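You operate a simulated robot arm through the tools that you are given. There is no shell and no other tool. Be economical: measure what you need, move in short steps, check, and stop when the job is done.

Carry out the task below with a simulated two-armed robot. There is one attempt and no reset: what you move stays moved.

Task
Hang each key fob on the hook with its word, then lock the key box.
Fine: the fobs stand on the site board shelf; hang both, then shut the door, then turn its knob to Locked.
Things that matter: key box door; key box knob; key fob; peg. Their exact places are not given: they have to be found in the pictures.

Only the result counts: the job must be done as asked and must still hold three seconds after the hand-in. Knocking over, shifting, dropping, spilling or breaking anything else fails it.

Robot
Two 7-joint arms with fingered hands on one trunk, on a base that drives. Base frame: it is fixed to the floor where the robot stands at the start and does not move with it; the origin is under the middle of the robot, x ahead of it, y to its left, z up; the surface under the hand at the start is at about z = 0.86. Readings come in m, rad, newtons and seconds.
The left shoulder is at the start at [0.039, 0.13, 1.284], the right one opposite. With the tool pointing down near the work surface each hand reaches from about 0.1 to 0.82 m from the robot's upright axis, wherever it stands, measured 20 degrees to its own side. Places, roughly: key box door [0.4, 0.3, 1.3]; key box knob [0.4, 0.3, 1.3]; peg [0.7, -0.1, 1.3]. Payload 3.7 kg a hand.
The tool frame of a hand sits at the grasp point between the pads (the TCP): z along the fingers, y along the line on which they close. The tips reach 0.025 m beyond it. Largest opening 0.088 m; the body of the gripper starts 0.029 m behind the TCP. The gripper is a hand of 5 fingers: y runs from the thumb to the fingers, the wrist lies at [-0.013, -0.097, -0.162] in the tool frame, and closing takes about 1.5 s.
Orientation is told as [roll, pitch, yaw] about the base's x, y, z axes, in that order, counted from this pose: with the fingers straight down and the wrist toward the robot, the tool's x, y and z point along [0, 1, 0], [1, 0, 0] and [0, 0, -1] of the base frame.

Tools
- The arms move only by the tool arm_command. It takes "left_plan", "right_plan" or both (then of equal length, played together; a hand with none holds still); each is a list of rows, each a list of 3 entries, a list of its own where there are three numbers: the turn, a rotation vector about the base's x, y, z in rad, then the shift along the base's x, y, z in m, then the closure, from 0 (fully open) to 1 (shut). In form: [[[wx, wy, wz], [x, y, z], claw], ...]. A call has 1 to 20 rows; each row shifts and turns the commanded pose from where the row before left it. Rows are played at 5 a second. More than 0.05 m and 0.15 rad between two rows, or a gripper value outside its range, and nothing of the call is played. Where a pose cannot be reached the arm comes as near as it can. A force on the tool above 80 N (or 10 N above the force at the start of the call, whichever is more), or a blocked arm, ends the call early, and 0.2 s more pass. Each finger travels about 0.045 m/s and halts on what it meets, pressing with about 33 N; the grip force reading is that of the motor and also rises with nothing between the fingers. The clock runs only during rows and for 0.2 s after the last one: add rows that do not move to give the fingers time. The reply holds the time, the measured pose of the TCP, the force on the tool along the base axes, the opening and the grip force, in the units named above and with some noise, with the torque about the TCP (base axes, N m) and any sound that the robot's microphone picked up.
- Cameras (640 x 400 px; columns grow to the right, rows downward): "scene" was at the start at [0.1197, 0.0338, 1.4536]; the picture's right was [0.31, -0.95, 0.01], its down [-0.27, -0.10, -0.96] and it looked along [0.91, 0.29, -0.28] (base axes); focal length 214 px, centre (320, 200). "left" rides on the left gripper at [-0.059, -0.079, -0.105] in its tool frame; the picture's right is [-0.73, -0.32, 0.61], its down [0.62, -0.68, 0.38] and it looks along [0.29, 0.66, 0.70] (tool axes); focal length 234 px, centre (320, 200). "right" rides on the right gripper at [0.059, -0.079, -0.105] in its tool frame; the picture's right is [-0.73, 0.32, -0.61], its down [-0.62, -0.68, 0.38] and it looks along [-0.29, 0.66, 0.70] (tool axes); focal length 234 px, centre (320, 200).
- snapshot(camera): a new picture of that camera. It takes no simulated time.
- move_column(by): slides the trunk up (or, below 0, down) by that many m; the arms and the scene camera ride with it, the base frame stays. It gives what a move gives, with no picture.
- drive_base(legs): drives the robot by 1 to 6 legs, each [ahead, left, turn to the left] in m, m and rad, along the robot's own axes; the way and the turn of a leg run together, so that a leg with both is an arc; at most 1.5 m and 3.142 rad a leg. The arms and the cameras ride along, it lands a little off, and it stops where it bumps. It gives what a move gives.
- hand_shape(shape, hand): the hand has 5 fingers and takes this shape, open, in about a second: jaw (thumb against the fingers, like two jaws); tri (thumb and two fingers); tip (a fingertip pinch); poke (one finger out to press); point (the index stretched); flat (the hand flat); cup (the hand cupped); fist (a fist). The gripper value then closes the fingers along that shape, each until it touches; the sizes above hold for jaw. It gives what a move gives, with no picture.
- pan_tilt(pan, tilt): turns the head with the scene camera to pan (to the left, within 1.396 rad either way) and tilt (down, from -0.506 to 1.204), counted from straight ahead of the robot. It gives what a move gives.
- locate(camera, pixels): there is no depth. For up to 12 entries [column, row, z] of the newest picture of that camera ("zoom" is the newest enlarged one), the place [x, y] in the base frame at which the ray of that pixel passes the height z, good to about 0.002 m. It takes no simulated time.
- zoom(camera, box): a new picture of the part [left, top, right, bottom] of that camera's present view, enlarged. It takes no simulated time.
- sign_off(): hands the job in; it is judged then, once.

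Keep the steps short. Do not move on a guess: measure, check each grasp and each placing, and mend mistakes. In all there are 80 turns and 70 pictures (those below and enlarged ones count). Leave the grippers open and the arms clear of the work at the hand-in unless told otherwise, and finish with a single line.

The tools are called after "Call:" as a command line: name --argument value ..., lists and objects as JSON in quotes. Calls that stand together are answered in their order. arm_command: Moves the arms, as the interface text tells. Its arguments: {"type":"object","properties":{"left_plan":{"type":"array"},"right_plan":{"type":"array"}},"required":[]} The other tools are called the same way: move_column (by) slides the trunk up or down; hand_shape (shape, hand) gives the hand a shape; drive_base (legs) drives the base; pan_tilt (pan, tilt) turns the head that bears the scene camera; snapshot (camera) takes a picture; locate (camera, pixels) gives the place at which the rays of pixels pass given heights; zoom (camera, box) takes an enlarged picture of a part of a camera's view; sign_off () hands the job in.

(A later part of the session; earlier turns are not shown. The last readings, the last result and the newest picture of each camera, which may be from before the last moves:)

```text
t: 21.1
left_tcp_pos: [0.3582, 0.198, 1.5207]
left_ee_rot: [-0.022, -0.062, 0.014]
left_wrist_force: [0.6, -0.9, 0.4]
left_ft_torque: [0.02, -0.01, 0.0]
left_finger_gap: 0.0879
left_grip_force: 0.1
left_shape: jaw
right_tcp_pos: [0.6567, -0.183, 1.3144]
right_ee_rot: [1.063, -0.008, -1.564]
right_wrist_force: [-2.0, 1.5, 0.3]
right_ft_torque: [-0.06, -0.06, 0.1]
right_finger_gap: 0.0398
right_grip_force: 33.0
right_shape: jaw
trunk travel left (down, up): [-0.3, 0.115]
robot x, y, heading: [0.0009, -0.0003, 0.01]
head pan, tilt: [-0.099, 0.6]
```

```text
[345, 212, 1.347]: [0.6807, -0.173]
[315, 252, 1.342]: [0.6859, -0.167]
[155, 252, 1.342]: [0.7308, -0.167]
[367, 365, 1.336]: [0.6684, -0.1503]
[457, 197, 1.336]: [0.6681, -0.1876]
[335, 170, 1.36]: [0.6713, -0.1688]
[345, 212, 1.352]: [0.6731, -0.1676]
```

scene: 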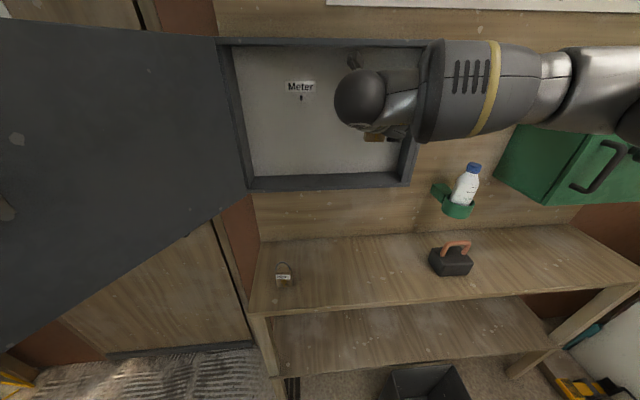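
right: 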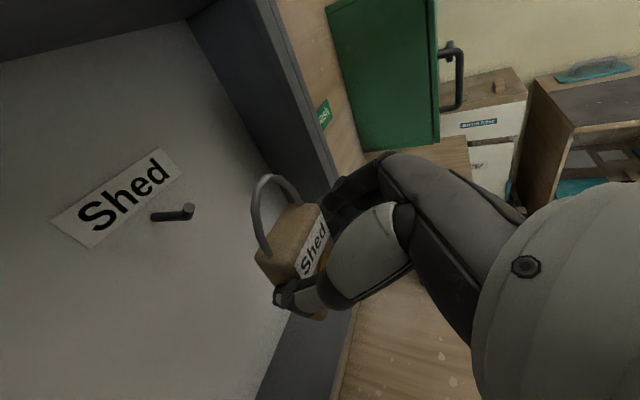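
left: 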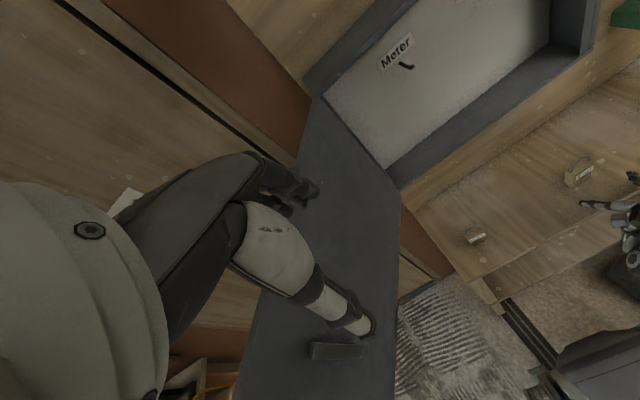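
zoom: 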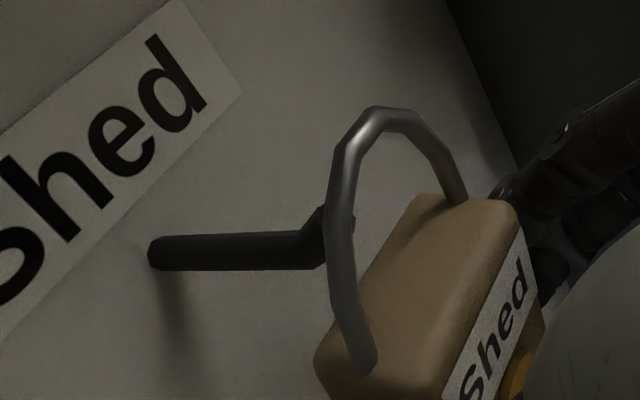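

Aligned (bail y −0.169, peg −0.167, tip z≈1.352 within the window). Nudge y +0.002 and advance in small steps.

Call:
arm_command --right_plan '[[[0, 0, 0], [0, 0.002, -0.001], 1], [[0, 0, 0], [0.008, 0, 0], 1], [[0, 0, 0], [0.008, 0, 0], 1], [[0, 0, 0], [0, 0, 0], 1]]'

Call:
zoom --camera "right" --box '[180, 120, 380, 270]'

```text
t: 22.1
left_tcp_pos: [0.3588, 0.1972, 1.5225]
left_ee_rot: [-0.022, -0.061, 0.015]
left_wrist_force: [0.8, 0.0, 0.4]
left_ft_torque: [0.05, 0.01, 0.0]
left_finger_gap: 0.0878
left_grip_force: 0.0
left_shape: jaw
right_tcp_pos: [0.6756, -0.18, 1.3126]
right_ee_rot: [1.062, -0.008, -1.565]
right_wrist_force: [-0.1, -0.9, -1.0]
right_ft_torque: [0.0, 0.0, -0.01]
right_finger_gap: 0.0392
right_grip_force: 33.2
right_shape: jaw
trunk travel left (down, up): [-0.3, 0.115]
robot x, y, heading: [-0.0037, 0.0, 0.01]
head pan, tilt: [-0.099, 0.6]
```

```text
2.67 times, centred on (280, 195) of right
```

zoom: 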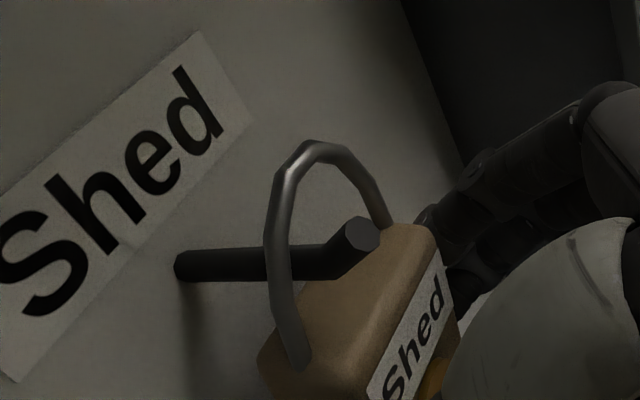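

The tip is through the bail. Advance 0.016 more, then lower gently about 0.012 so the bail sits on the bar.

Call:
arm_command --right_plan '[[[0, 0, 0], [0.008, 0, 0], 1], [[0, 0, 0], [0.008, 0, 0], 1], [[0, 0, 0], [0, 0, -0.004], 1], [[0, 0, 0], [0, 0, -0.004], 1], [[0, 0, 0], [0, 0, -0.003], 1], [[0, 0, 0], [0, 0, 0], 1]]'

Call:
zoom --camera "right" --box '[180, 120, 380, 270]'

```text
t: 23.5
left_tcp_pos: [0.3574, 0.1968, 1.5224]
left_ee_rot: [-0.019, -0.061, 0.016]
left_wrist_force: [-0.4, -0.3, 0.1]
left_ft_torque: [-0.02, -0.04, 0.01]
left_finger_gap: 0.0876
left_grip_force: 0.0
left_shape: jaw
right_tcp_pos: [0.693, -0.1776, 1.3029]
right_ee_rot: [1.065, -0.006, -1.564]
right_wrist_force: [-3.6, 4.3, 10.2]
right_ft_torque: [0.0, -0.14, 0.11]
right_finger_gap: 0.0393
right_grip_force: 33.1
right_shape: jaw
trunk travel left (down, up): [-0.3, 0.115]
robot x, y, heading: [0.0003, -0.0015, 0.009]
head pan, tilt: [-0.099, 0.6]
```

```text
2.67 times, centred on (280, 195) of right
```

zoom: 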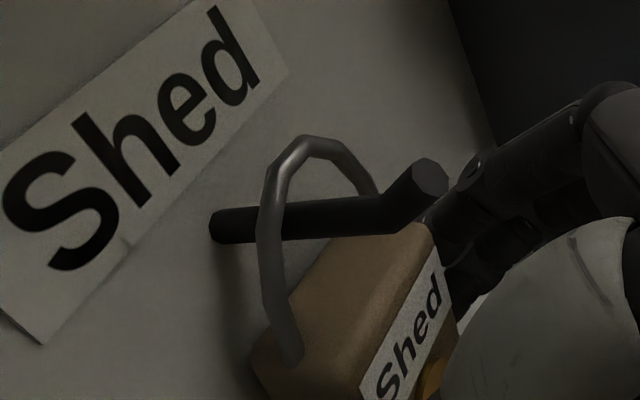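

10 N upward: the bail now rests on the bar. Ease up 2 mm and open partly.

Call:
arm_command --right_plan '[[[0, 0, 0], [0, 0, 0.002], 1], [[0, 0, 0], [0, 0, 0], 0.5], [[0, 0, 0], [0, 0, 0], 0.4], [[0, 0, 0], [0, 0, 0], 0.3], [[0, 0, 0], [0, 0, 0], 0.25], [[0, 0, 0], [0, 0, 0], 0.25], [[0, 0, 0], [0, 0, 0], 0.25]]'

Call:
zoom --camera "right" --box '[160, 100, 480, 350]'

```text
t: 25.1
left_tcp_pos: [0.3579, 0.1968, 1.5223]
left_ee_rot: [-0.021, -0.06, 0.016]
left_wrist_force: [-0.5, -0.4, 0.5]
left_ft_torque: [0.01, 0.0, -0.02]
left_finger_gap: 0.0877
left_grip_force: 0.0
left_shape: jaw
right_tcp_pos: [0.6932, -0.1797, 1.3042]
right_ee_rot: [1.063, -0.009, -1.565]
right_wrist_force: [1.3, 1.2, 0.4]
right_ft_torque: [-0.01, -0.01, 0.0]
right_finger_gap: 0.0658
right_grip_force: 0.0
right_shape: jaw
trunk travel left (down, up): [-0.3, 0.115]
robot x, y, heading: [-0.0044, -0.0022, 0.008]
head pan, tilt: [-0.099, 0.6]
```

```text
1.60 times, centred on (320, 225) of right
```

zoom: 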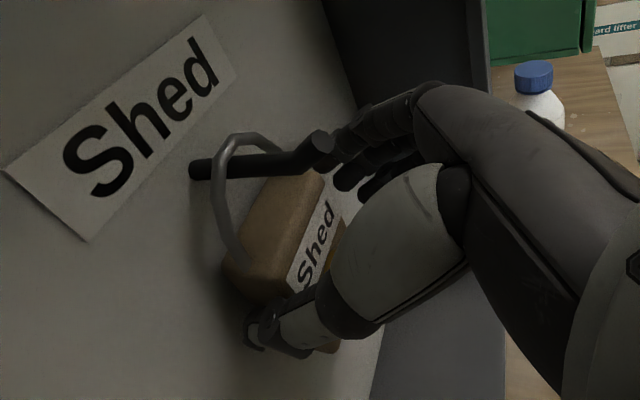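

The fob hangs free but is nearer the thumb. Shift the hand 0.01 m left to centre it, then retract straight back.

Call:
arm_command --right_plan '[[[0, 0, 0], [0, 0.006, 0], 0.22], [[0, 0, 0], [0, 0.005, 0], 0.2], [[0, 0, 0], [-0.01, 0, 0], 0.2], [[0, 0, 0], [-0.015, 0, 0], 0.2], [[0, 0, 0], [-0.02, 0, 0], 0.2], [[0, 0, 0], [-0.03, 0, 0], 0.2], [[0, 0, 0], [-0.03, 0, 0], 0.2], [[0, 0, 0], [-0.03, 0, 0], 0.2], [[0, 0, 0], [0, 0, 0], 0.2]]'

Call:
zoom --camera "right" --box '[100, 100, 420, 300]'

```text
t: 27.1
left_tcp_pos: [0.3585, 0.1973, 1.521]
left_ee_rot: [-0.019, -0.061, 0.017]
left_wrist_force: [-0.9, 0.3, -1.2]
left_ft_torque: [-0.02, -0.03, 0.0]
left_finger_gap: 0.0878
left_grip_force: 0.1
left_shape: jaw
right_tcp_pos: [0.5576, -0.167, 1.3013]
right_ee_rot: [1.063, -0.01, -1.564]
right_wrist_force: [0.8, 0.1, 0.3]
right_ft_torque: [0.01, -0.03, 0.01]
right_finger_gap: 0.0701
right_grip_force: 0.0
right_shape: jaw
trunk travel left (down, up): [-0.3, 0.115]
robot x, y, heading: [-0.0031, 0.0002, 0.003]
head pan, tilt: [-0.099, 0.6]
```

```text
2.00 times, centred on (260, 200) of right
```

zoom: 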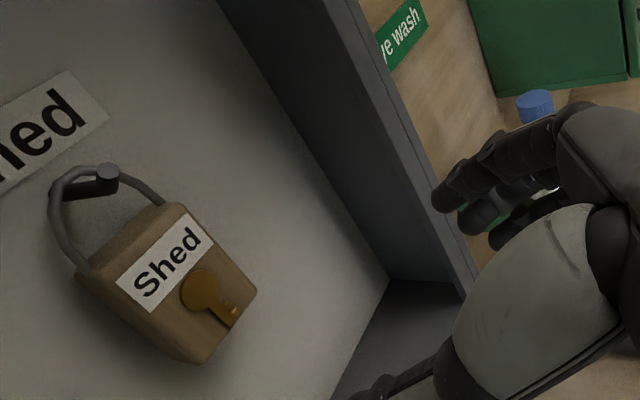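

Shed hangs on its hook. Next, the Meter fob with the same hand orientation: back off to x≈0.42, then move down and left toward (0.42,0.057,0.98).

Call:
arm_command --right_plan '[[[0, 0, 0], [-0.035, 0, 0], 0.2], [[0, 0, 0], [-0.035, 0, 0], 0.2], [[0, 0, 0], [-0.035, 0, 0], 0.2], [[0, 0, 0], [-0.033, 0, 0], 0.1], [[0, 0, 0], [0, 0.028, -0.04], 0], [[0, 0, 0], [0, 0.028, -0.04], 0], [[0, 0, 0], [0, 0.028, -0.04], 0], [[0, 0, 0], [0, 0.028, -0.04], 0], [[0, 0, 0], [0, 0.028, -0.04], 0], [[0, 0, 0], [0, 0.028, -0.04], 0], [[0, 0, 0], [0, 0.028, -0.04], 0], [[0, 0, 0], [0, 0.028, -0.04], 0], [[0, 0, 0], [0, 0, 0], 0]]'

Call:
snapshot --camera "scene"

Call:
snapshot --camera "right"

```text
t: 29.9
left_tcp_pos: [0.3585, 0.1968, 1.5217]
left_ee_rot: [-0.018, -0.06, 0.016]
left_wrist_force: [0.9, -0.2, -0.4]
left_ft_torque: [-0.03, -0.03, 0.03]
left_finger_gap: 0.0878
left_grip_force: 0.2
left_shape: jaw
right_tcp_pos: [0.4233, 0.0515, 0.9731]
right_ee_rot: [1.063, -0.009, -1.562]
right_wrist_force: [0.2, -0.7, -0.1]
right_ft_torque: [0.01, 0.0, 0.03]
right_finger_gap: 0.0878
right_grip_force: 0.0
right_shape: jaw
trunk travel left (down, up): [-0.3, 0.115]
robot x, y, heading: [0.004, 0.0001, 0.003]
head pan, tilt: [-0.099, 0.6]
```

```text
29 pictures are left
```

scene: 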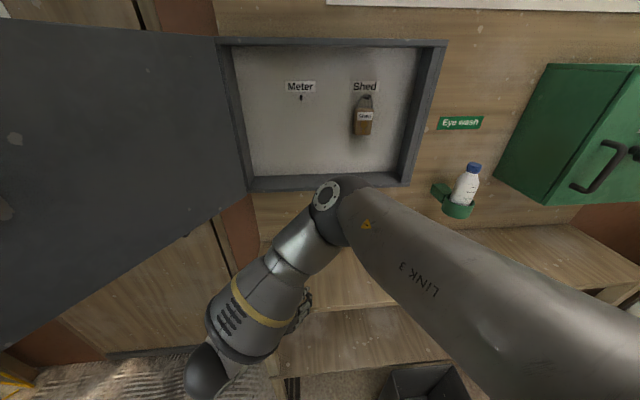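

```text
28 pictures are left
```

right: 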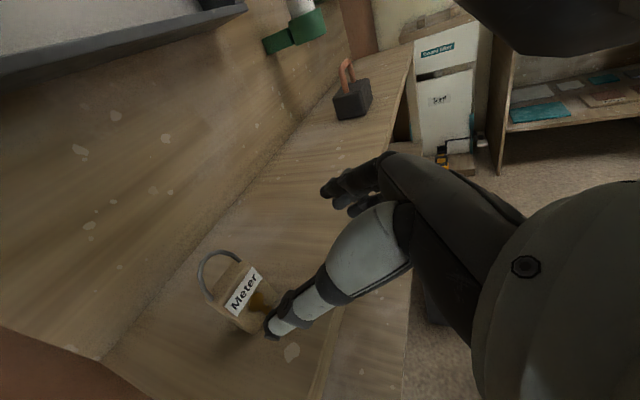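

Reached. Measure the Meter bail in this view.

Call:
zoom --camera "right" --box '[180, 235, 300, 345]'

```text
3.64 times, centred on (240, 290) of right
```

zoom: 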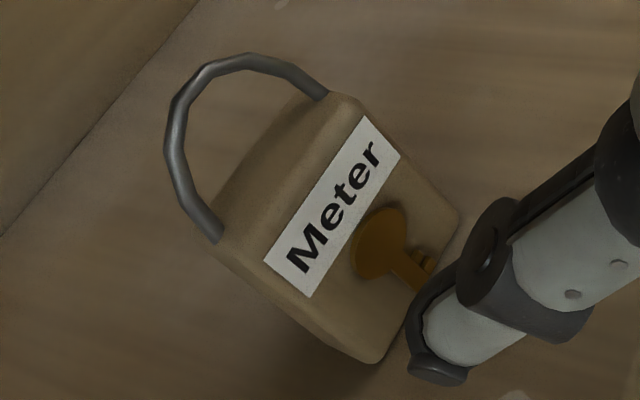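

Call:
locate --camera "zoom" --pixels '[[321, 95, 0.93], [213, 234, 0.93], [185, 95, 0.96], [375, 360, 0.867]]'

```text
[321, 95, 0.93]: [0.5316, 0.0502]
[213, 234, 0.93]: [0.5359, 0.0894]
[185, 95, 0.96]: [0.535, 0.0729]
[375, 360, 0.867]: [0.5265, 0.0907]
```

Meter bail centre ≈ (0.534, 0.070). Descend to z 0.907 with y 0.060, then forward to x 0.522.

Call:
arm_command --right_plan '[[[0, 0, 0], [0, 0.0045, -0.033], 0], [[0, 0, 0], [0, 0.004, -0.033], 0], [[0, 0, 0], [0.025, 0, 0], 0], [[0, 0, 0], [0.025, 0, 0], 0], [[0, 0, 0], [0.025, 0, 0], 0], [[0, 0, 0], [0.024, 0, 0], 0], [[0, 0, 0], [0, 0, 0], 0]]'

Call:
zoom --camera "right" --box '[160, 100, 480, 350]'

```text
t: 31.5
left_tcp_pos: [0.3584, 0.1989, 1.5222]
left_ee_rot: [-0.021, -0.062, 0.015]
left_wrist_force: [-0.2, -0.4, -0.5]
left_ft_torque: [-0.03, 0.0, 0.0]
left_finger_gap: 0.0878
left_grip_force: 0.0
left_shape: jaw
right_tcp_pos: [0.5239, 0.0622, 0.913]
right_ee_rot: [1.064, -0.008, -1.563]
right_wrist_force: [0.2, 0.2, 0.3]
right_ft_torque: [0.0, 0.0, -0.03]
right_finger_gap: 0.0875
right_grip_force: 0.1
right_shape: jaw
trunk travel left (down, up): [-0.3, 0.115]
robot x, y, heading: [-0.0032, -0.0027, 0.007]
head pan, tilt: [-0.099, 0.6]
```

```text
1.60 times, centred on (320, 225) of right
```

zoom: 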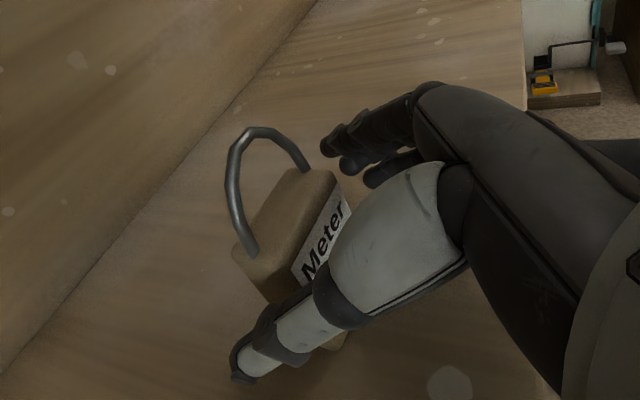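

Well placed between thumb and fingers. Lower 5 mm and close, then lift 0.02 m.

Call:
arm_command --right_plan '[[[0, 0, 0], [0, 0, -0.005], 0.1], [[0, 0, 0], [0, 0, 0], 0.3], [[0, 0, 0], [0, 0, 0], 0.4], [[0, 0, 0], [0, 0, 0], 0.5], [[0, 0, 0], [0, 0, 0], 0.6], [[0, 0, 0], [0, 0, 0], 0.7], [[0, 0, 0], [0, 0, 0], 0.8], [[0, 0, 0], [0, 0, 0], 0.9], [[0, 0, 0], [0, 0, 0], 1], [[0, 0, 0], [0, 0, 0], 1], [[0, 0, 0], [0, 0, 0], 1], [[0, 0, 0], [0, 0, 0], 1], [[0, 0, 0], [0, 0, 0.02], 1], [[0, 0, 0], [0, 0, 0], 1]]'

Call:
zoom --camera "right" --box '[160, 100, 480, 350]'

```text
t: 34.5
left_tcp_pos: [0.3583, 0.1971, 1.5215]
left_ee_rot: [-0.02, -0.06, 0.015]
left_wrist_force: [0.0, 0.1, -0.3]
left_ft_torque: [0.0, -0.01, 0.01]
left_finger_gap: 0.0879
left_grip_force: 0.1
left_shape: jaw
right_tcp_pos: [0.526, 0.0623, 0.9282]
right_ee_rot: [1.063, -0.008, -1.567]
right_wrist_force: [-0.6, 0.2, -1.2]
right_ft_torque: [0.04, 0.02, 0.01]
right_finger_gap: 0.04
right_grip_force: 33.1
right_shape: jaw
trunk travel left (down, up): [-0.3, 0.115]
robot x, y, heading: [-0.0009, 0.0027, 0.014]
head pan, tilt: [-0.099, 0.6]
```

```text
1.60 times, centred on (320, 225) of right
```

zoom: 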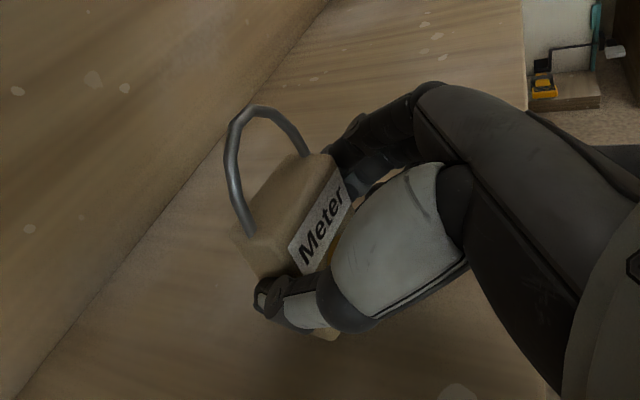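

Grasp good (gap 0.040). Lift to z≈1.31 while backing and shifting y toward −0.0145.

Call:
arm_command --right_plan '[[[0, 0, 0], [-0.03, 0, 0.035], 1], [[0, 0, 0], [-0.03, -0.01, 0.035], 1], [[0, 0, 0], [-0.01, -0.01, 0.047], 1], [[0, 0, 0], [0, -0.01, 0.047], 1], [[0, 0, 0], [0, -0.01, 0.047], 1], [[0, 0, 0], [0, -0.01, 0.047], 1], [[0, 0, 0], [0, -0.01, 0.047], 1], [[0, 0, 0], [0, -0.01, 0.047], 1], [[0, 0, 0], [0, -0.007, 0.031], 1], [[0, 0, 0], [0, 0, 0], 1], [[0, 0, 0], [0, 0, 0], 1]]'

Call:
snapshot --camera "scene"

```text
t: 36.9
left_tcp_pos: [0.3574, 0.1962, 1.5206]
left_ee_rot: [-0.02, -0.061, 0.016]
left_wrist_force: [0.6, -0.2, 0.1]
left_ft_torque: [0.0, 0.01, 0.02]
left_finger_gap: 0.088
left_grip_force: 0.1
left_shape: jaw
right_tcp_pos: [0.448, -0.0117, 1.3107]
right_ee_rot: [1.062, -0.008, -1.564]
right_wrist_force: [-0.1, 0.5, -0.4]
right_ft_torque: [0.01, 0.03, -0.03]
right_finger_gap: 0.0401
right_grip_force: 33.0
right_shape: jaw
trunk travel left (down, up): [-0.3, 0.115]
robot x, y, heading: [-0.0012, 0.0008, 0.004]
head pan, tilt: [-0.099, 0.6]
```

```text
24 pictures are left
```

scene: 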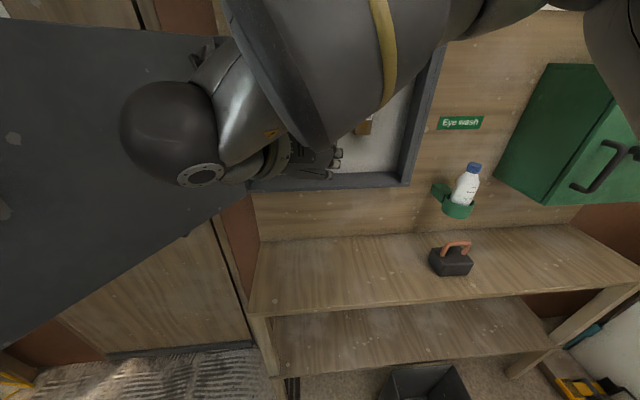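

Clear. Advance to x≈0.60 and look with the hand camera.

Call:
arm_command --right_plan '[[[0, 0, 0], [0.038, 0, 0], 1], [[0, 0, 0], [0.038, 0, 0], 1], [[0, 0, 0], [0.038, 0, 0], 1], [[0, 0, 0], [0.036, 0, 0], 1], [[0, 0, 0], [0, 0, 0], 1], [[0, 0, 0], [0, 0, 0], 1]]'

Call:
zoom --camera "right" --box '[140, 130, 340, 290]'

```text
t: 38.3
left_tcp_pos: [0.3596, 0.1972, 1.5215]
left_ee_rot: [-0.019, -0.06, 0.016]
left_wrist_force: [-0.4, -0.3, -0.5]
left_ft_torque: [0.0, 0.05, -0.01]
left_finger_gap: 0.0876
left_grip_force: 0.1
left_shape: jaw
right_tcp_pos: [0.599, -0.0139, 1.3133]
right_ee_rot: [1.062, -0.008, -1.563]
right_wrist_force: [-0.3, -0.7, -0.9]
right_ft_torque: [0.02, 0.01, -0.01]
right_finger_gap: 0.0398
right_grip_force: 32.3
right_shape: jaw
trunk travel left (down, up): [-0.3, 0.115]
robot x, y, heading: [0.0013, 0.0012, 0.005]
head pan, tilt: [-0.099, 0.6]
```

```text
2.50 times, centred on (240, 210) of right
```

zoom: 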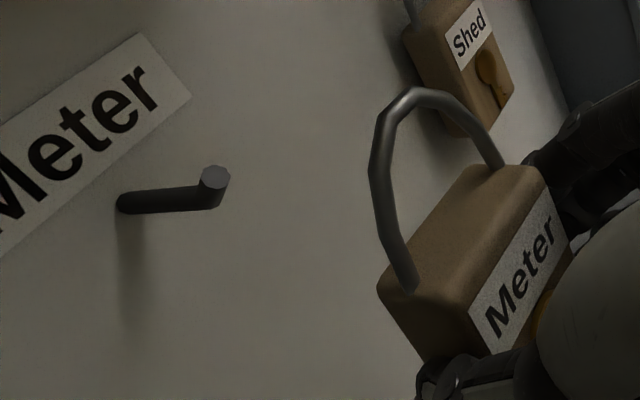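

Call:
locate --camera "zoom" --pixels '[[408, 288, 1.335], [495, 167, 1.335], [124, 203, 1.342], [205, 200, 1.342], [215, 176, 1.352], [408, 288, 1.34], [495, 167, 1.34], [385, 140, 1.365]]'

```text
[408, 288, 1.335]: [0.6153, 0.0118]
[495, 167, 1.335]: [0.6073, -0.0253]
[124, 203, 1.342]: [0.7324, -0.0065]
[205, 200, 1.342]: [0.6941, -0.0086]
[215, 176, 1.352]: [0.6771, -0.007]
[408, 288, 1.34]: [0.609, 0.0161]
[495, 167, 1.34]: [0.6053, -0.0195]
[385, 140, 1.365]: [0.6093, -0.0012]
```

Bail centre y≈−0.007, peg y≈−0.007; heights match as before. Advance 0.055 and check.

Call:
arm_command --right_plan '[[[0, 0, 0], [0.02, 0, 0], 1], [[0, 0, 0], [0.02, 0, 0], 1], [[0, 0, 0], [0.013, 0, 0], 1], [[0, 0, 0], [0, 0, 0], 1], [[0, 0, 0], [0, 0, 0], 1]]'

Call:
zoom --camera "right" --box '[180, 130, 340, 270]'

```text
t: 39.5
left_tcp_pos: [0.3598, 0.197, 1.5213]
left_ee_rot: [-0.02, -0.059, 0.015]
left_wrist_force: [0.6, 0.0, 0.0]
left_ft_torque: [-0.04, 0.0, 0.02]
left_finger_gap: 0.0874
left_grip_force: 0.0
left_shape: jaw
right_tcp_pos: [0.6538, -0.0115, 1.3129]
right_ee_rot: [1.063, -0.009, -1.564]
right_wrist_force: [-0.6, -0.1, -1.0]
right_ft_torque: [0.01, 0.01, 0.01]
right_finger_gap: 0.0399
right_grip_force: 32.9
right_shape: jaw
trunk travel left (down, up): [-0.3, 0.115]
robot x, y, heading: [-0.0021, -0.001, 0.005]
head pan, tilt: [-0.099, 0.6]
```

```text
2.86 times, centred on (260, 200) of right
```

zoom: 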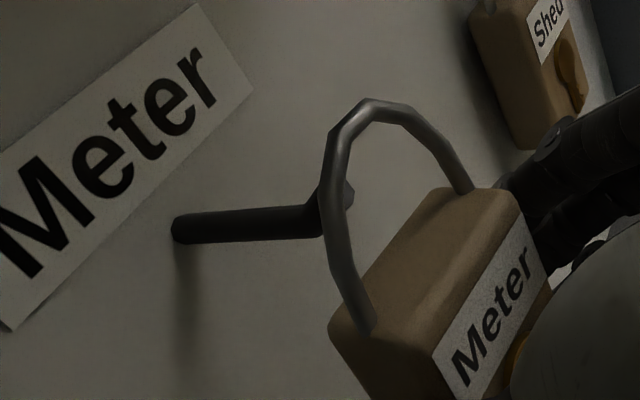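

Same picture as for Shed: the tip lies within the bail's opening. Advance 0.02 more.

Call:
arm_command --right_plan '[[[0, 0, 0], [0.01, 0, 0], 1], [[0, 0, 0], [0.01, 0, 0], 1], [[0, 0, 0], [0, 0, 0], 1]]'

Call:
zoom --camera "right" --box '[180, 120, 380, 270]'

```text
t: 40.3
left_tcp_pos: [0.3591, 0.197, 1.5216]
left_ee_rot: [-0.018, -0.06, 0.016]
left_wrist_force: [0.0, -0.1, -0.2]
left_ft_torque: [0.0, 0.01, 0.02]
left_finger_gap: 0.0877
left_grip_force: 0.0
left_shape: jaw
right_tcp_pos: [0.6708, -0.0118, 1.3129]
right_ee_rot: [1.063, -0.01, -1.565]
right_wrist_force: [-0.3, -0.2, -0.1]
right_ft_torque: [0.03, 0.01, 0.01]
right_finger_gap: 0.04
right_grip_force: 32.8
right_shape: jaw
trunk travel left (down, up): [-0.3, 0.115]
robot x, y, heading: [-0.0029, 0.0014, 0.012]
head pan, tilt: [-0.099, 0.6]
```

```text
2.67 times, centred on (280, 195) of right
```

zoom: 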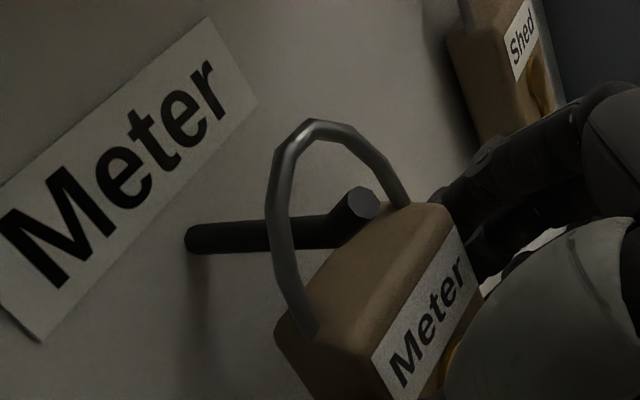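

The tip is through. Advance 0.018 and lower about 0.011 onto the bar, ease up, and open partly.

Call:
arm_command --right_plan '[[[0, 0, 0], [0.009, 0, 0], 1], [[0, 0, 0], [0.01, 0, 0], 1], [[0, 0, 0], [0, 0, -0.004], 1], [[0, 0, 0], [0, 0, -0.004], 1], [[0, 0, 0], [0, 0, -0.003], 1], [[0, 0, 0], [0, 0, 0], 1]]'

Call:
zoom --camera "right" --box '[180, 120, 380, 270]'

```text
t: 41.7
left_tcp_pos: [0.3602, 0.1982, 1.5209]
left_ee_rot: [-0.019, -0.06, 0.015]
left_wrist_force: [-0.6, 0.1, 0.6]
left_ft_torque: [-0.01, -0.02, -0.01]
left_finger_gap: 0.0878
left_grip_force: 0.0
left_shape: jaw
right_tcp_pos: [0.6891, -0.0125, 1.3043]
right_ee_rot: [1.066, -0.008, -1.564]
right_wrist_force: [-0.2, 2.6, 5.7]
right_ft_torque: [-0.09, -0.08, 0.05]
right_finger_gap: 0.0399
right_grip_force: 32.7
right_shape: jaw
trunk travel left (down, up): [-0.3, 0.115]
robot x, y, heading: [0.0041, 0.001, 0.004]
head pan, tilt: [-0.099, 0.6]
```

```text
2.67 times, centred on (280, 195) of right
```

zoom: 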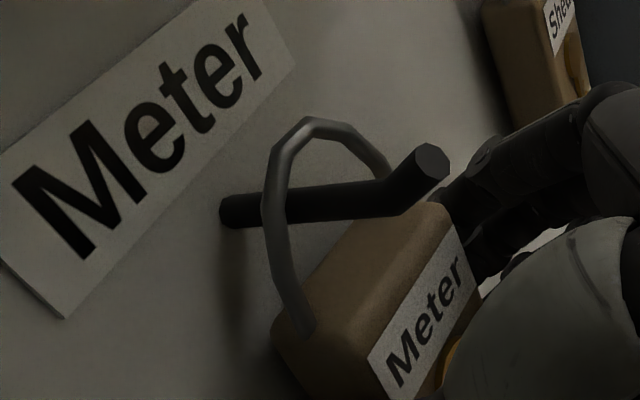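

Resting on the bar (5.7 N up). Open, shift 7 mm left, retract.

Call:
arm_command --right_plan '[[[0, 0, 0], [0, 0, 0.001], 1], [[0, 0, 0], [0, 0, 0], 0.5], [[0, 0, 0], [0, 0, 0], 0.4], [[0, 0, 0], [0, 0, 0], 0.3], [[0, 0, 0], [0, 0, 0], 0.2], [[0, 0, 0], [0, 0, 0], 0.15], [[0, 0, 0], [0, 0.004, 0], 0.15], [[0, 0, 0], [0, 0.003, 0], 0.15], [[0, 0, 0], [-0.01, 0, 0], 0.15], [[0, 0, 0], [-0.015, 0, 0], 0.15], [[0, 0, 0], [-0.02, 0, 0], 0.15], [[0, 0, 0], [-0.03, 0, 0], 0.15], [[0, 0, 0], [-0.03, 0, 0], 0.15], [[0, 0, 0], [-0.03, 0, 0], 0.15], [[0, 0, 0], [0, 0, 0], 0.15]]'

Call:
snapshot --camera "right"

```text
t: 44.9
left_tcp_pos: [0.3615, 0.1969, 1.5201]
left_ee_rot: [-0.019, -0.059, 0.016]
left_wrist_force: [-0.3, 0.4, -0.6]
left_ft_torque: [-0.03, 0.01, -0.01]
left_finger_gap: 0.0876
left_grip_force: 0.1
left_shape: jaw
right_tcp_pos: [0.5538, -0.0066, 1.3027]
right_ee_rot: [1.062, -0.007, -1.566]
right_wrist_force: [0.3, -0.6, 0.5]
right_ft_torque: [0.0, 0.02, 0.0]
right_finger_gap: 0.0745
right_grip_force: 0.1
right_shape: jaw
trunk travel left (down, up): [-0.3, 0.115]
robot x, y, heading: [-0.0004, -0.0025, 0.009]
head pan, tilt: [-0.099, 0.6]
```

```text
19 pictures are left
```

right: 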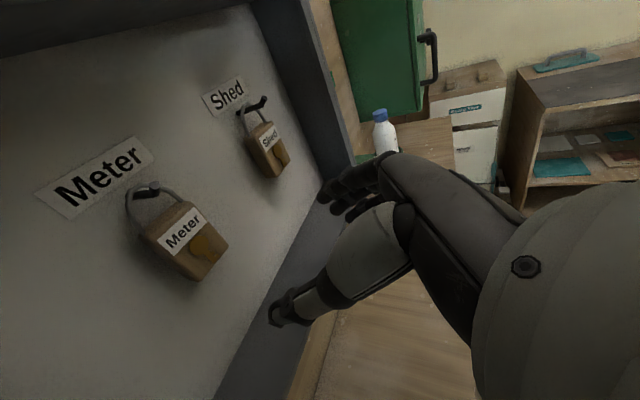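

Both fobs hang on their hooks. Now retract the right arm out of the door's sweep: back 0.2, then right 0.32.

Call:
arm_command --right_plan '[[[0, 0, 0], [-0.048, 0, 0], 0.1], [[0, 0, 0], [-0.048, 0, 0], 0], [[0, 0, 0], [-0.048, 0, 0], 0], [[0, 0, 0], [-0.048, 0, 0], 0], [[0, 0, 0], [-0.01, -0.048, 0], 0], [[0, 0, 0], [0, -0.048, 0], 0], [[0, 0, 0], [0, -0.048, 0], 0], [[0, 0, 0], [0, -0.048, 0], 0], [[0, 0, 0], [0, -0.048, 0], 0], [[0, 0, 0], [0, -0.048, 0], 0], [[0, 0, 0], [0, -0.048, 0], 0]]'

Call:
arm_command --left_plan '[[[0, 0, 0], [0, 0, 0.04], 0], [[0, 0, 0], [0, 0.048, 0.01], 0], [[0, 0, 0], [-0.01, 0.048, 0], 0], [[0, 0, 0], [-0.01, 0.048, 0], 0], [[0, 0, 0], [-0.01, 0.048, 0], 0], [[0, 0, 0], [0, 0.048, 0], 0], [[0, 0, 0], [0, 0, 0], 0]]'

Call:
pan_tilt --pan 0.6 --tilt 0.3

Call:
snapshot --camera "scene"

Call:
snapshot --camera "left"

```text
t: 47.3
left_tcp_pos: [0.3598, 0.197, 1.5214]
left_ee_rot: [-0.019, -0.058, 0.014]
left_wrist_force: [-0.4, 0.9, 0.4]
left_ft_torque: [0.0, -0.01, 0.0]
left_finger_gap: 0.0879
left_grip_force: 0.1
left_shape: jaw
right_tcp_pos: [0.4269, -0.3026, 1.3423]
right_ee_rot: [1.065, -0.007, -1.565]
right_wrist_force: [0.3, -0.5, 0.8]
right_ft_torque: [-0.01, -0.01, 0.03]
right_finger_gap: 0.0876
right_grip_force: 0.1
right_shape: jaw
right hand out of reach, approached as far as the arm can: row 6, 7, 8, 9, 10
trunk travel left (down, up): [-0.3, 0.115]
robot x, y, heading: [0.0014, -0.0023, 0.014]
head pan, tilt: [-0.099, 0.6]
```

```text
t: 48.9
left_tcp_pos: [0.3532, 0.4297, 1.5617]
left_ee_rot: [-0.01, -0.041, 0.01]
left_wrist_force: [-0.5, 0.1, 0.4]
left_ft_torque: [0.03, 0.02, 0.01]
left_finger_gap: 0.0878
left_grip_force: 0.0
left_shape: jaw
right_tcp_pos: [0.4434, -0.3089, 1.3349]
right_ee_rot: [1.048, -0.001, -1.568]
right_wrist_force: [-0.7, -0.9, 0.0]
right_ft_torque: [0.0, 0.01, 0.04]
right_finger_gap: 0.0875
right_grip_force: 0.0
right_shape: jaw
trunk travel left (down, up): [-0.3, 0.115]
robot x, y, heading: [-0.0019, -0.0009, 0.002]
head pan, tilt: [-0.099, 0.6]
```

```text
t: 50.0
left_tcp_pos: [0.3528, 0.4282, 1.5609]
left_ee_rot: [-0.011, -0.038, 0.012]
left_wrist_force: [-0.3, 0.3, 0.5]
left_ft_torque: [-0.03, 0.01, 0.02]
left_finger_gap: 0.0879
left_grip_force: 0.0
left_shape: jaw
right_tcp_pos: [0.4432, -0.3099, 1.3347]
right_ee_rot: [1.047, -0.002, -1.567]
right_wrist_force: [0.4, -0.5, -0.4]
right_ft_torque: [0.01, 0.02, 0.0]
right_finger_gap: 0.0875
right_grip_force: 0.0
right_shape: jaw
trunk travel left (down, up): [-0.3, 0.115]
robot x, y, heading: [-0.001, 0.0006, 0.006]
head pan, tilt: [0.6, 0.3]
```

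```text
18 pictures are left
```

scene: 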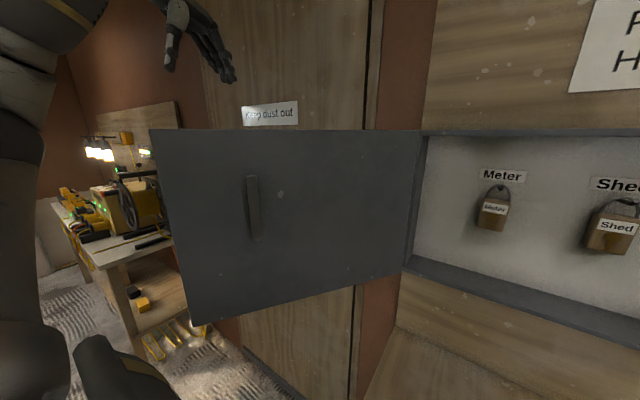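

```text
17 pictures are left
```

left: 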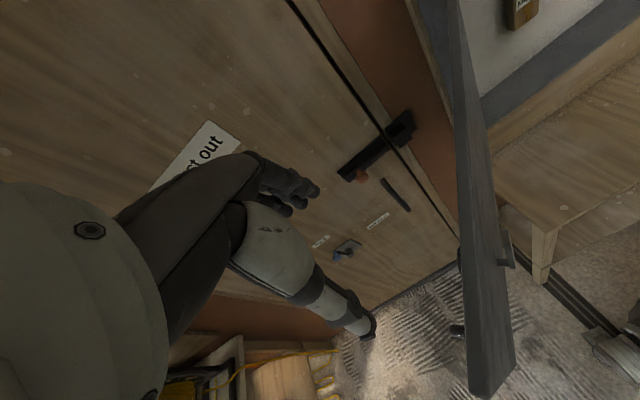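

Right hand must go a bit farther right to be clear of the sweep. I also see the outer knob at about (457,331) in the left view; the door's top edge end at (490,385). Locate these.

Call:
locate --camera "left" --pixels '[[470, 393, 1.455], [516, 368, 1.455], [455, 331, 1.336], [503, 262, 1.336], [455, 100, 1.455], [457, 331, 1.3]]'

Call:
zoom --camera "left" --box '[420, 240, 540, 400]'

Call:
arm_command --right_plan '[[[0, 0, 0], [0, -0.04, 0], 0], [[0, 0, 0], [0, -0.04, 0], 0], [[0, 0, 0], [0, -0.04, 0], 0], [[0, 0, 0], [0, 0, 0], 0]]'

```text
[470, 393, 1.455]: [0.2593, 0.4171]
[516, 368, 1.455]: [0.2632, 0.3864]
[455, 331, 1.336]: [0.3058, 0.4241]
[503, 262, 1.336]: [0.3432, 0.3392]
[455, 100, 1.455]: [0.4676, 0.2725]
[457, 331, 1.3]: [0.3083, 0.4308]
```

```text
2.50 times, centred on (480, 320) of left
```

zoom: 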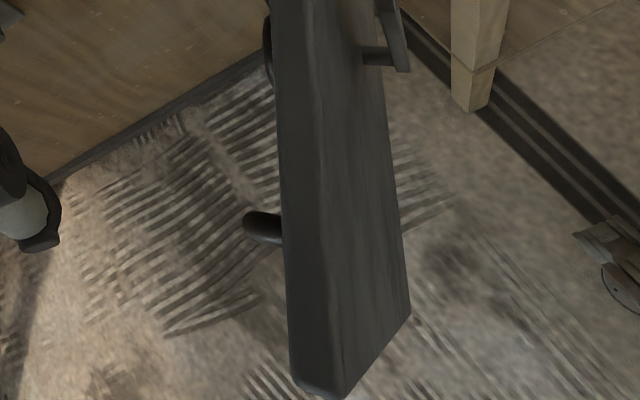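

```text
t: 51.0
left_tcp_pos: [0.3536, 0.4291, 1.56]
left_ee_rot: [-0.011, -0.037, 0.012]
left_wrist_force: [0.7, 0.1, 0.9]
left_ft_torque: [-0.01, -0.02, 0.02]
left_finger_gap: 0.0877
left_grip_force: 0.0
left_shape: jaw
right_tcp_pos: [0.4443, -0.4284, 1.3361]
right_ee_rot: [1.047, -0.002, -1.566]
right_wrist_force: [-0.1, 0.7, -0.4]
right_ft_torque: [0.02, 0.0, -0.05]
right_finger_gap: 0.0876
right_grip_force: 0.1
right_shape: jaw
trunk travel left (down, up): [-0.3, 0.115]
robot x, y, heading: [-0.0013, 0.0014, 0.007]
head pan, tilt: [0.6, 0.3]
```

The outer face carries a small protrusion, so I'll push high on the door (fingertips at z≈1.40) at about 0.35 m from the hinge. Lower the left hand behind the door.

Call:
arm_command --left_plan '[[[0, 0, 0], [0.015, 0.025, 0], 0], [[0, 0, 0], [0.015, 0, -0.03], 0], [[0, 0, 0], [0, 0, -0.035], 0], [[0, 0, 0], [0, 0, -0.035], 0], [[0, 0, 0], [0, 0, -0.03], 0], [[0, 0, 0], [0, 0, 0], 0]]'

Call:
snapshot --camera "left"

Call:
snapshot --camera "scene"

```text
t: 52.4
left_tcp_pos: [0.3799, 0.4499, 1.4327]
left_ee_rot: [-0.01, -0.039, 0.013]
left_wrist_force: [-0.7, 0.6, -0.2]
left_ft_torque: [0.04, -0.01, -0.01]
left_finger_gap: 0.0877
left_grip_force: 0.1
left_shape: jaw
right_tcp_pos: [0.4439, -0.4299, 1.3356]
right_ee_rot: [1.048, -0.001, -1.566]
right_wrist_force: [-0.5, 1.0, 0.7]
right_ft_torque: [0.0, 0.0, -0.02]
right_finger_gap: 0.0877
right_grip_force: 0.0
right_shape: jaw
trunk travel left (down, up): [-0.3, 0.115]
robot x, y, heading: [-0.0002, -0.0023, 0.008]
head pan, tilt: [0.6, 0.3]
```

```text
15 pictures are left
```

left: 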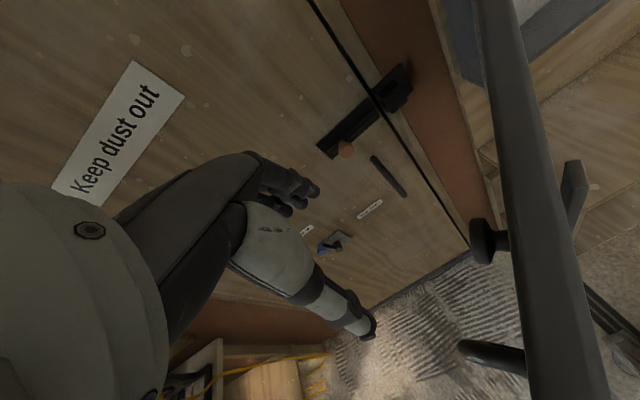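

```text
14 pictures are left
```

scene: 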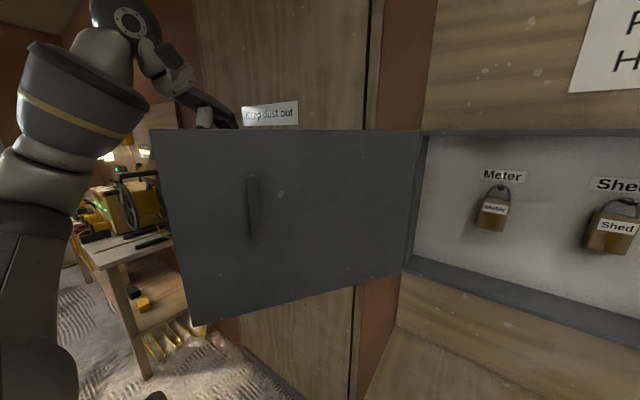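

The hand is behind the door; a round knob (480,240) and a small post (490,355) lie below my fingertips. Push toward the robot's right along the arc.

Call:
arm_command --left_plan '[[[0, 0, 0], [0, -0.033, 0], 0], [[0, 0, 0], [0, -0.033, 0], 0], [[0, 0, 0], [-0.015, -0.025, 0], 0], [[0, 0, 0], [-0.015, -0.026, 0], 0], [[0, 0, 0], [-0.02, -0.027, 0], 0], [[0, 0, 0], [-0.012, -0.04, 0], 0], [[0, 0, 0], [-0.012, -0.04, 0], 0], [[0, 0, 0], [-0.011, -0.038, 0], 0], [[0, 0, 0], [0, 0, 0], 0]]'

Call:
snapshot --camera "scene"

```text
t: 54.4
left_tcp_pos: [0.2989, 0.1883, 1.4362]
left_ee_rot: [-0.012, -0.039, 0.012]
left_wrist_force: [0.4, 0.0, 1.1]
left_ft_torque: [0.01, -0.01, 0.0]
left_finger_gap: 0.0877
left_grip_force: 0.1
left_shape: jaw
right_tcp_pos: [0.4438, -0.4286, 1.3359]
right_ee_rot: [1.05, -0.003, -1.565]
right_wrist_force: [0.8, 0.4, 0.1]
right_ft_torque: [-0.04, 0.05, -0.01]
right_finger_gap: 0.088
right_grip_force: 0.0
right_shape: jaw
trunk travel left (down, up): [-0.3, 0.115]
robot x, y, heading: [-0.0021, -0.0024, 0.012]
head pan, tilt: [0.6, 0.3]
```

```text
13 pictures are left
```

scene: 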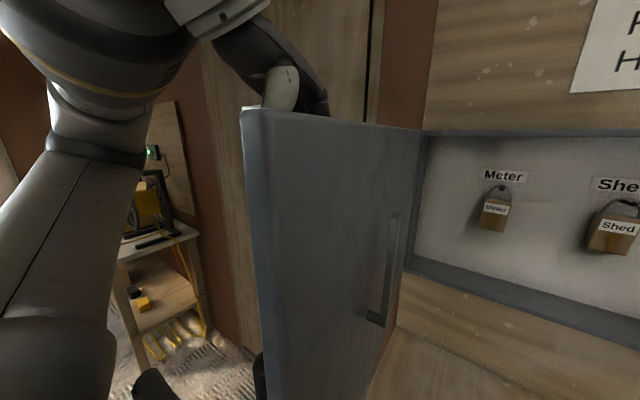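

The door follows. Continue along the arc.

Call:
arm_command --left_plan '[[[0, 0, 0], [0.0, -0.04, 0], 0], [[0, 0, 0], [0.003, -0.04, 0], 0], [[0, 0, 0], [0.005, -0.04, 0], 0], [[0, 0, 0], [0.012, -0.038, 0], 0], [[0, 0, 0], [0.016, -0.037, 0], 0], [[0, 0, 0], [0.02, -0.035, 0], 0], [[0, 0, 0], [0.028, -0.03, 0], 0], [[0, 0, 0], [0.028, -0.03, 0], 0], [[0, 0, 0], [0.028, -0.028, 0], 0], [[0, 0, 0], [0, 0, 0], 0]]'

Call:
pan_tilt --pan 0.0 --tilt 0.3

Call:
snapshot --camera "scene"

```text
t: 56.6
left_tcp_pos: [0.4345, -0.1282, 1.4287]
left_ee_rot: [-0.01, -0.039, 0.012]
left_wrist_force: [-1.2, 0.5, -0.1]
left_ft_torque: [-0.02, 0.01, -0.01]
left_finger_gap: 0.0876
left_grip_force: 0.1
left_shape: jaw
right_tcp_pos: [0.4436, -0.4281, 1.3369]
right_ee_rot: [1.049, -0.003, -1.567]
right_wrist_force: [0.1, -0.1, 0.5]
right_ft_torque: [-0.02, 0.0, -0.01]
right_finger_gap: 0.0877
right_grip_force: 0.1
right_shape: jaw
trunk travel left (down, up): [-0.3, 0.115]
robot x, y, heading: [0.0002, -0.0008, 0.007]
head pan, tilt: [0.6, 0.3]
```

```text
t: 57.6
left_tcp_pos: [0.4353, -0.129, 1.4286]
left_ee_rot: [-0.01, -0.038, 0.011]
left_wrist_force: [-0.6, 1.1, -0.4]
left_ft_torque: [0.0, 0.01, 0.0]
left_finger_gap: 0.0878
left_grip_force: 0.0
left_shape: jaw
right_tcp_pos: [0.4436, -0.4295, 1.3356]
right_ee_rot: [1.047, -0.001, -1.568]
right_wrist_force: [0.5, -0.4, 0.6]
right_ft_torque: [0.02, 0.01, 0.01]
right_finger_gap: 0.0879
right_grip_force: 0.1
right_shape: jaw
trunk travel left (down, up): [-0.3, 0.115]
robot x, y, heading: [0.004, 0.0016, 0.011]
head pan, tilt: [0.0, 0.3]
```

```text
12 pictures are left
```

scene: 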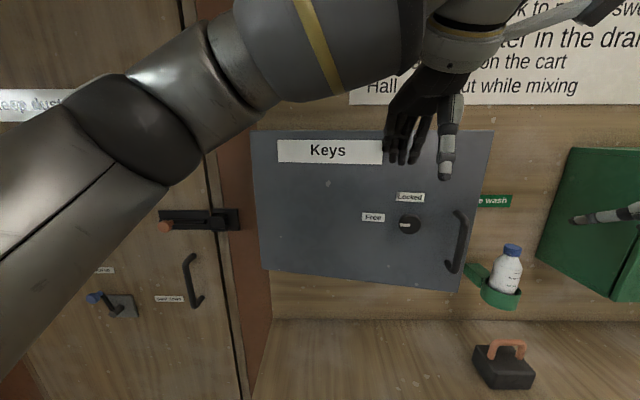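

The outer face shows: knob (409,224) with "Free" at left, "Locked" above; handle to the right. Keep pushing until it's shut.

Call:
arm_command --left_plan '[[[0, 0, 0], [0.03, -0.018, 0], 0], [[0, 0, 0], [0.03, -0.015, 0], 0], [[0, 0, 0], [0.025, -0.01, 0], 0], [[0, 0, 0], [0.02, -0.005, 0], 0], [[0, 0, 0], [0.015, 0, 0], 0], [[0, 0, 0], [0.015, 0, 0], 0], [[0, 0, 0], [0.015, 0, 0], 0], [[0, 0, 0], [0.015, 0, 0], 0], [[0, 0, 0], [0.01, 0, 0], 0], [[0, 0, 0], [0.01, 0, 0], 0]]'

Call:
zoom --camera "scene" --box '[220, 80, 540, 300]'

```text
t: 59.8
left_tcp_pos: [0.5787, -0.1783, 1.4407]
left_ee_rot: [-0.008, -0.046, 0.005]
left_wrist_force: [-55.3, 1.3, 7.9]
left_ft_torque: [0.06, -0.79, 0.87]
left_finger_gap: 0.07
left_grip_force: 0.1
left_shape: jaw
left hand out of reach, approached as far as the arm can: row 8, 9, 10
right_tcp_pos: [0.4315, -0.43, 1.34]
right_ee_rot: [1.057, -0.004, -1.567]
right_wrist_force: [0.2, -0.2, -0.8]
right_ft_torque: [0.04, -0.01, 0.01]
right_finger_gap: 0.088
right_grip_force: 0.1
right_shape: jaw
trunk travel left (down, up): [-0.3, 0.115]
robot x, y, heading: [-0.0008, -0.0021, 0.008]
head pan, tilt: [0.0, 0.3]
```

```text
1.82 times, centred on (380, 190) of scene
```

zoom: 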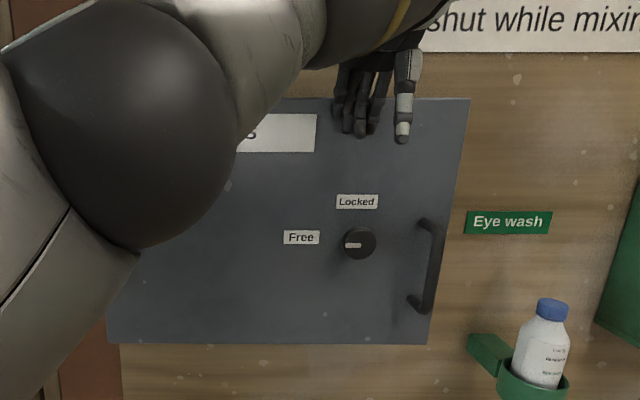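

55 N at the stop: the door is shut; the pointer is at Free. Ease off and withdraw the left hand, and meanwhile reorient the right hand to point straight ahead (pitch up 30°).

Call:
arm_command --left_plan '[[[0, 0, 0], [-0.02, 0, 0], 0], [[0, 0, 0], [-0.03, 0, 0], 0], [[0, 0, 0], [-0.04, 0.02, 0.01], 0], [[0, 0, 0], [-0.04, 0.02, 0.01], 0], [[0, 0, 0], [-0.02, 0.04, 0.01], 0], [[0, 0, 0], [-0.02, 0.045, 0], 0], [[0, 0, 0], [-0.01, 0.048, 0], 0], [[0, 0, 0], [0, 0.048, 0], 0], [[0, 0, 0], [0, 0.048, 0], 0], [[0, 0, 0], [0, 0.048, 0], 0], [[0, 0, 0], [0, 0.048, 0], 0], [[0, 0, 0], [0, 0, 0], 0]]'

Call:
arm_command --right_plan '[[[0, -0.131, 0], [0, 0, 0], 0], [[0, -0.131, 0], [0, 0, 0], 0], [[0, -0.131, 0], [0, 0, 0], 0], [[0, -0.131, 0], [0, 0, 0], 0], [[-0.1428, 0, 0], [0, 0.015, 0], 0], [[-0.1428, 0, 0], [0, 0.015, 0], 0], [[-0.1428, 0, 0], [0, 0.015, 0], 0], [[-0.1428, 0, 0], [0, 0.015, 0], 0], [[-0.1428, 0, 0], [0, 0.015, 0], 0], [[-0.1428, 0, 0], [0, 0.015, 0], 0], [[-0.1428, 0, 0], [0, 0.015, 0], 0], [[-0.1428, 0, 0], [0, 0.015, 0], 0], [[-0.1428, 0, 0], [0, 0.015, 0], 0], [[-0.1428, 0, 0], [0, 0.015, 0], 0], [[-0.1428, 0, 0], [0, 0.015, 0], 0], [[0, 0, 0], [0, 0, 0], 0], [[0, 0, 0], [0, 0, 0], 0]]'

Call:
snapshot --camera "scene"

Call:
snapshot --camera "right"

```text
t: 62.4
left_tcp_pos: [0.4145, 0.1845, 1.4636]
left_ee_rot: [-0.008, -0.039, 0.011]
left_wrist_force: [0.5, 0.4, -0.3]
left_ft_torque: [0.0, -0.01, 0.02]
left_finger_gap: 0.0879
left_grip_force: 0.0
left_shape: jaw
right_tcp_pos: [0.4441, -0.4306, 1.3347]
right_ee_rot: [1.047, 0.0, -1.567]
right_wrist_force: [0.2, 1.2, 0.3]
right_ft_torque: [0.03, 0.01, -0.01]
right_finger_gap: 0.0878
right_grip_force: 0.2
right_shape: jaw
trunk travel left (down, up): [-0.3, 0.115]
robot x, y, heading: [0.001, -0.0015, 0.006]
head pan, tilt: [0.0, 0.3]
```

```text
t: 66.0
left_tcp_pos: [0.4142, 0.1865, 1.4644]
left_ee_rot: [-0.011, -0.038, 0.011]
left_wrist_force: [-0.1, -0.6, 0.1]
left_ft_torque: [0.02, -0.04, 0.05]
left_finger_gap: 0.0878
left_grip_force: 0.0
left_shape: jaw
right_tcp_pos: [0.4486, -0.4192, 1.3315]
right_ee_rot: [1.462, -0.007, -1.566]
right_wrist_force: [1.2, -0.3, -0.3]
right_ft_torque: [0.01, 0.0, 0.02]
right_finger_gap: 0.0879
right_grip_force: 0.1
right_shape: jaw
right hand out of reach, approached as far as the arm can: row 4, 5, 6, 7, 8, 9, 10, 11, 12, 13, 14, 15
trunk travel left (down, up): [-0.3, 0.115]
robot x, y, heading: [0.0018, -0.0033, 0.008]
head pan, tilt: [0.0, 0.3]
```

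```text
10 pictures are left
```

scene: 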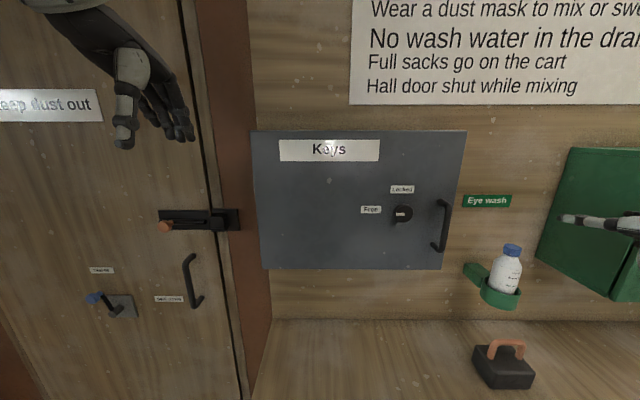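

```text
9 pictures are left
```

right: 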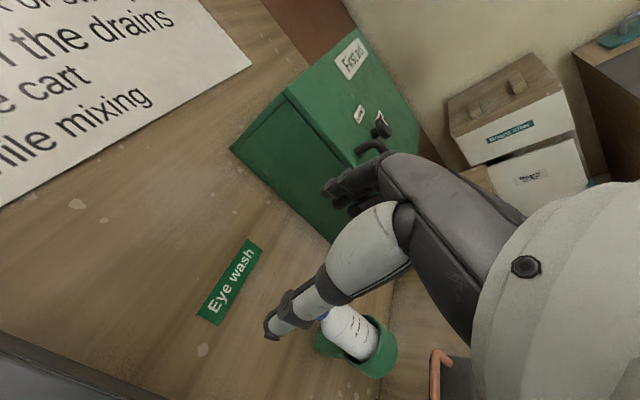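

The roll was not reachable at that place; the hand still has its thumb left, pointing ahead. Locate the knob first.

Call:
locate --camera "scene" --pixels '[[403, 214, 1.32], [403, 214, 1.33], [403, 214, 1.34], [466, 131, 1.455], [441, 268, 1.16], [251, 133, 1.455], [440, 226, 1.33], [440, 226, 1.32]]'

Call:
zoom --camera "scene" --box '[350, 170, 470, 260]'

```text
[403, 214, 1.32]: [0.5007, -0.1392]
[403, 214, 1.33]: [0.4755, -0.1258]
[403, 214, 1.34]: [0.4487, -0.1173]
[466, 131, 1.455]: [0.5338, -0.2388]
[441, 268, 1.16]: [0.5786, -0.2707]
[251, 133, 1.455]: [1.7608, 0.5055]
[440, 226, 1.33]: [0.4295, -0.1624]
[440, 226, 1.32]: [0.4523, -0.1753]
```

```text
4.44 times, centred on (410, 215) of scene
```

zoom: 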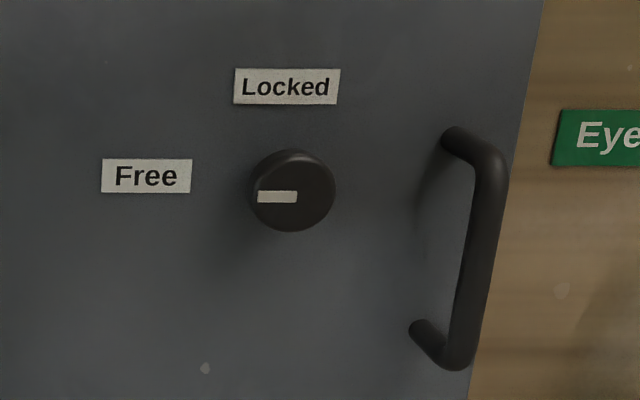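

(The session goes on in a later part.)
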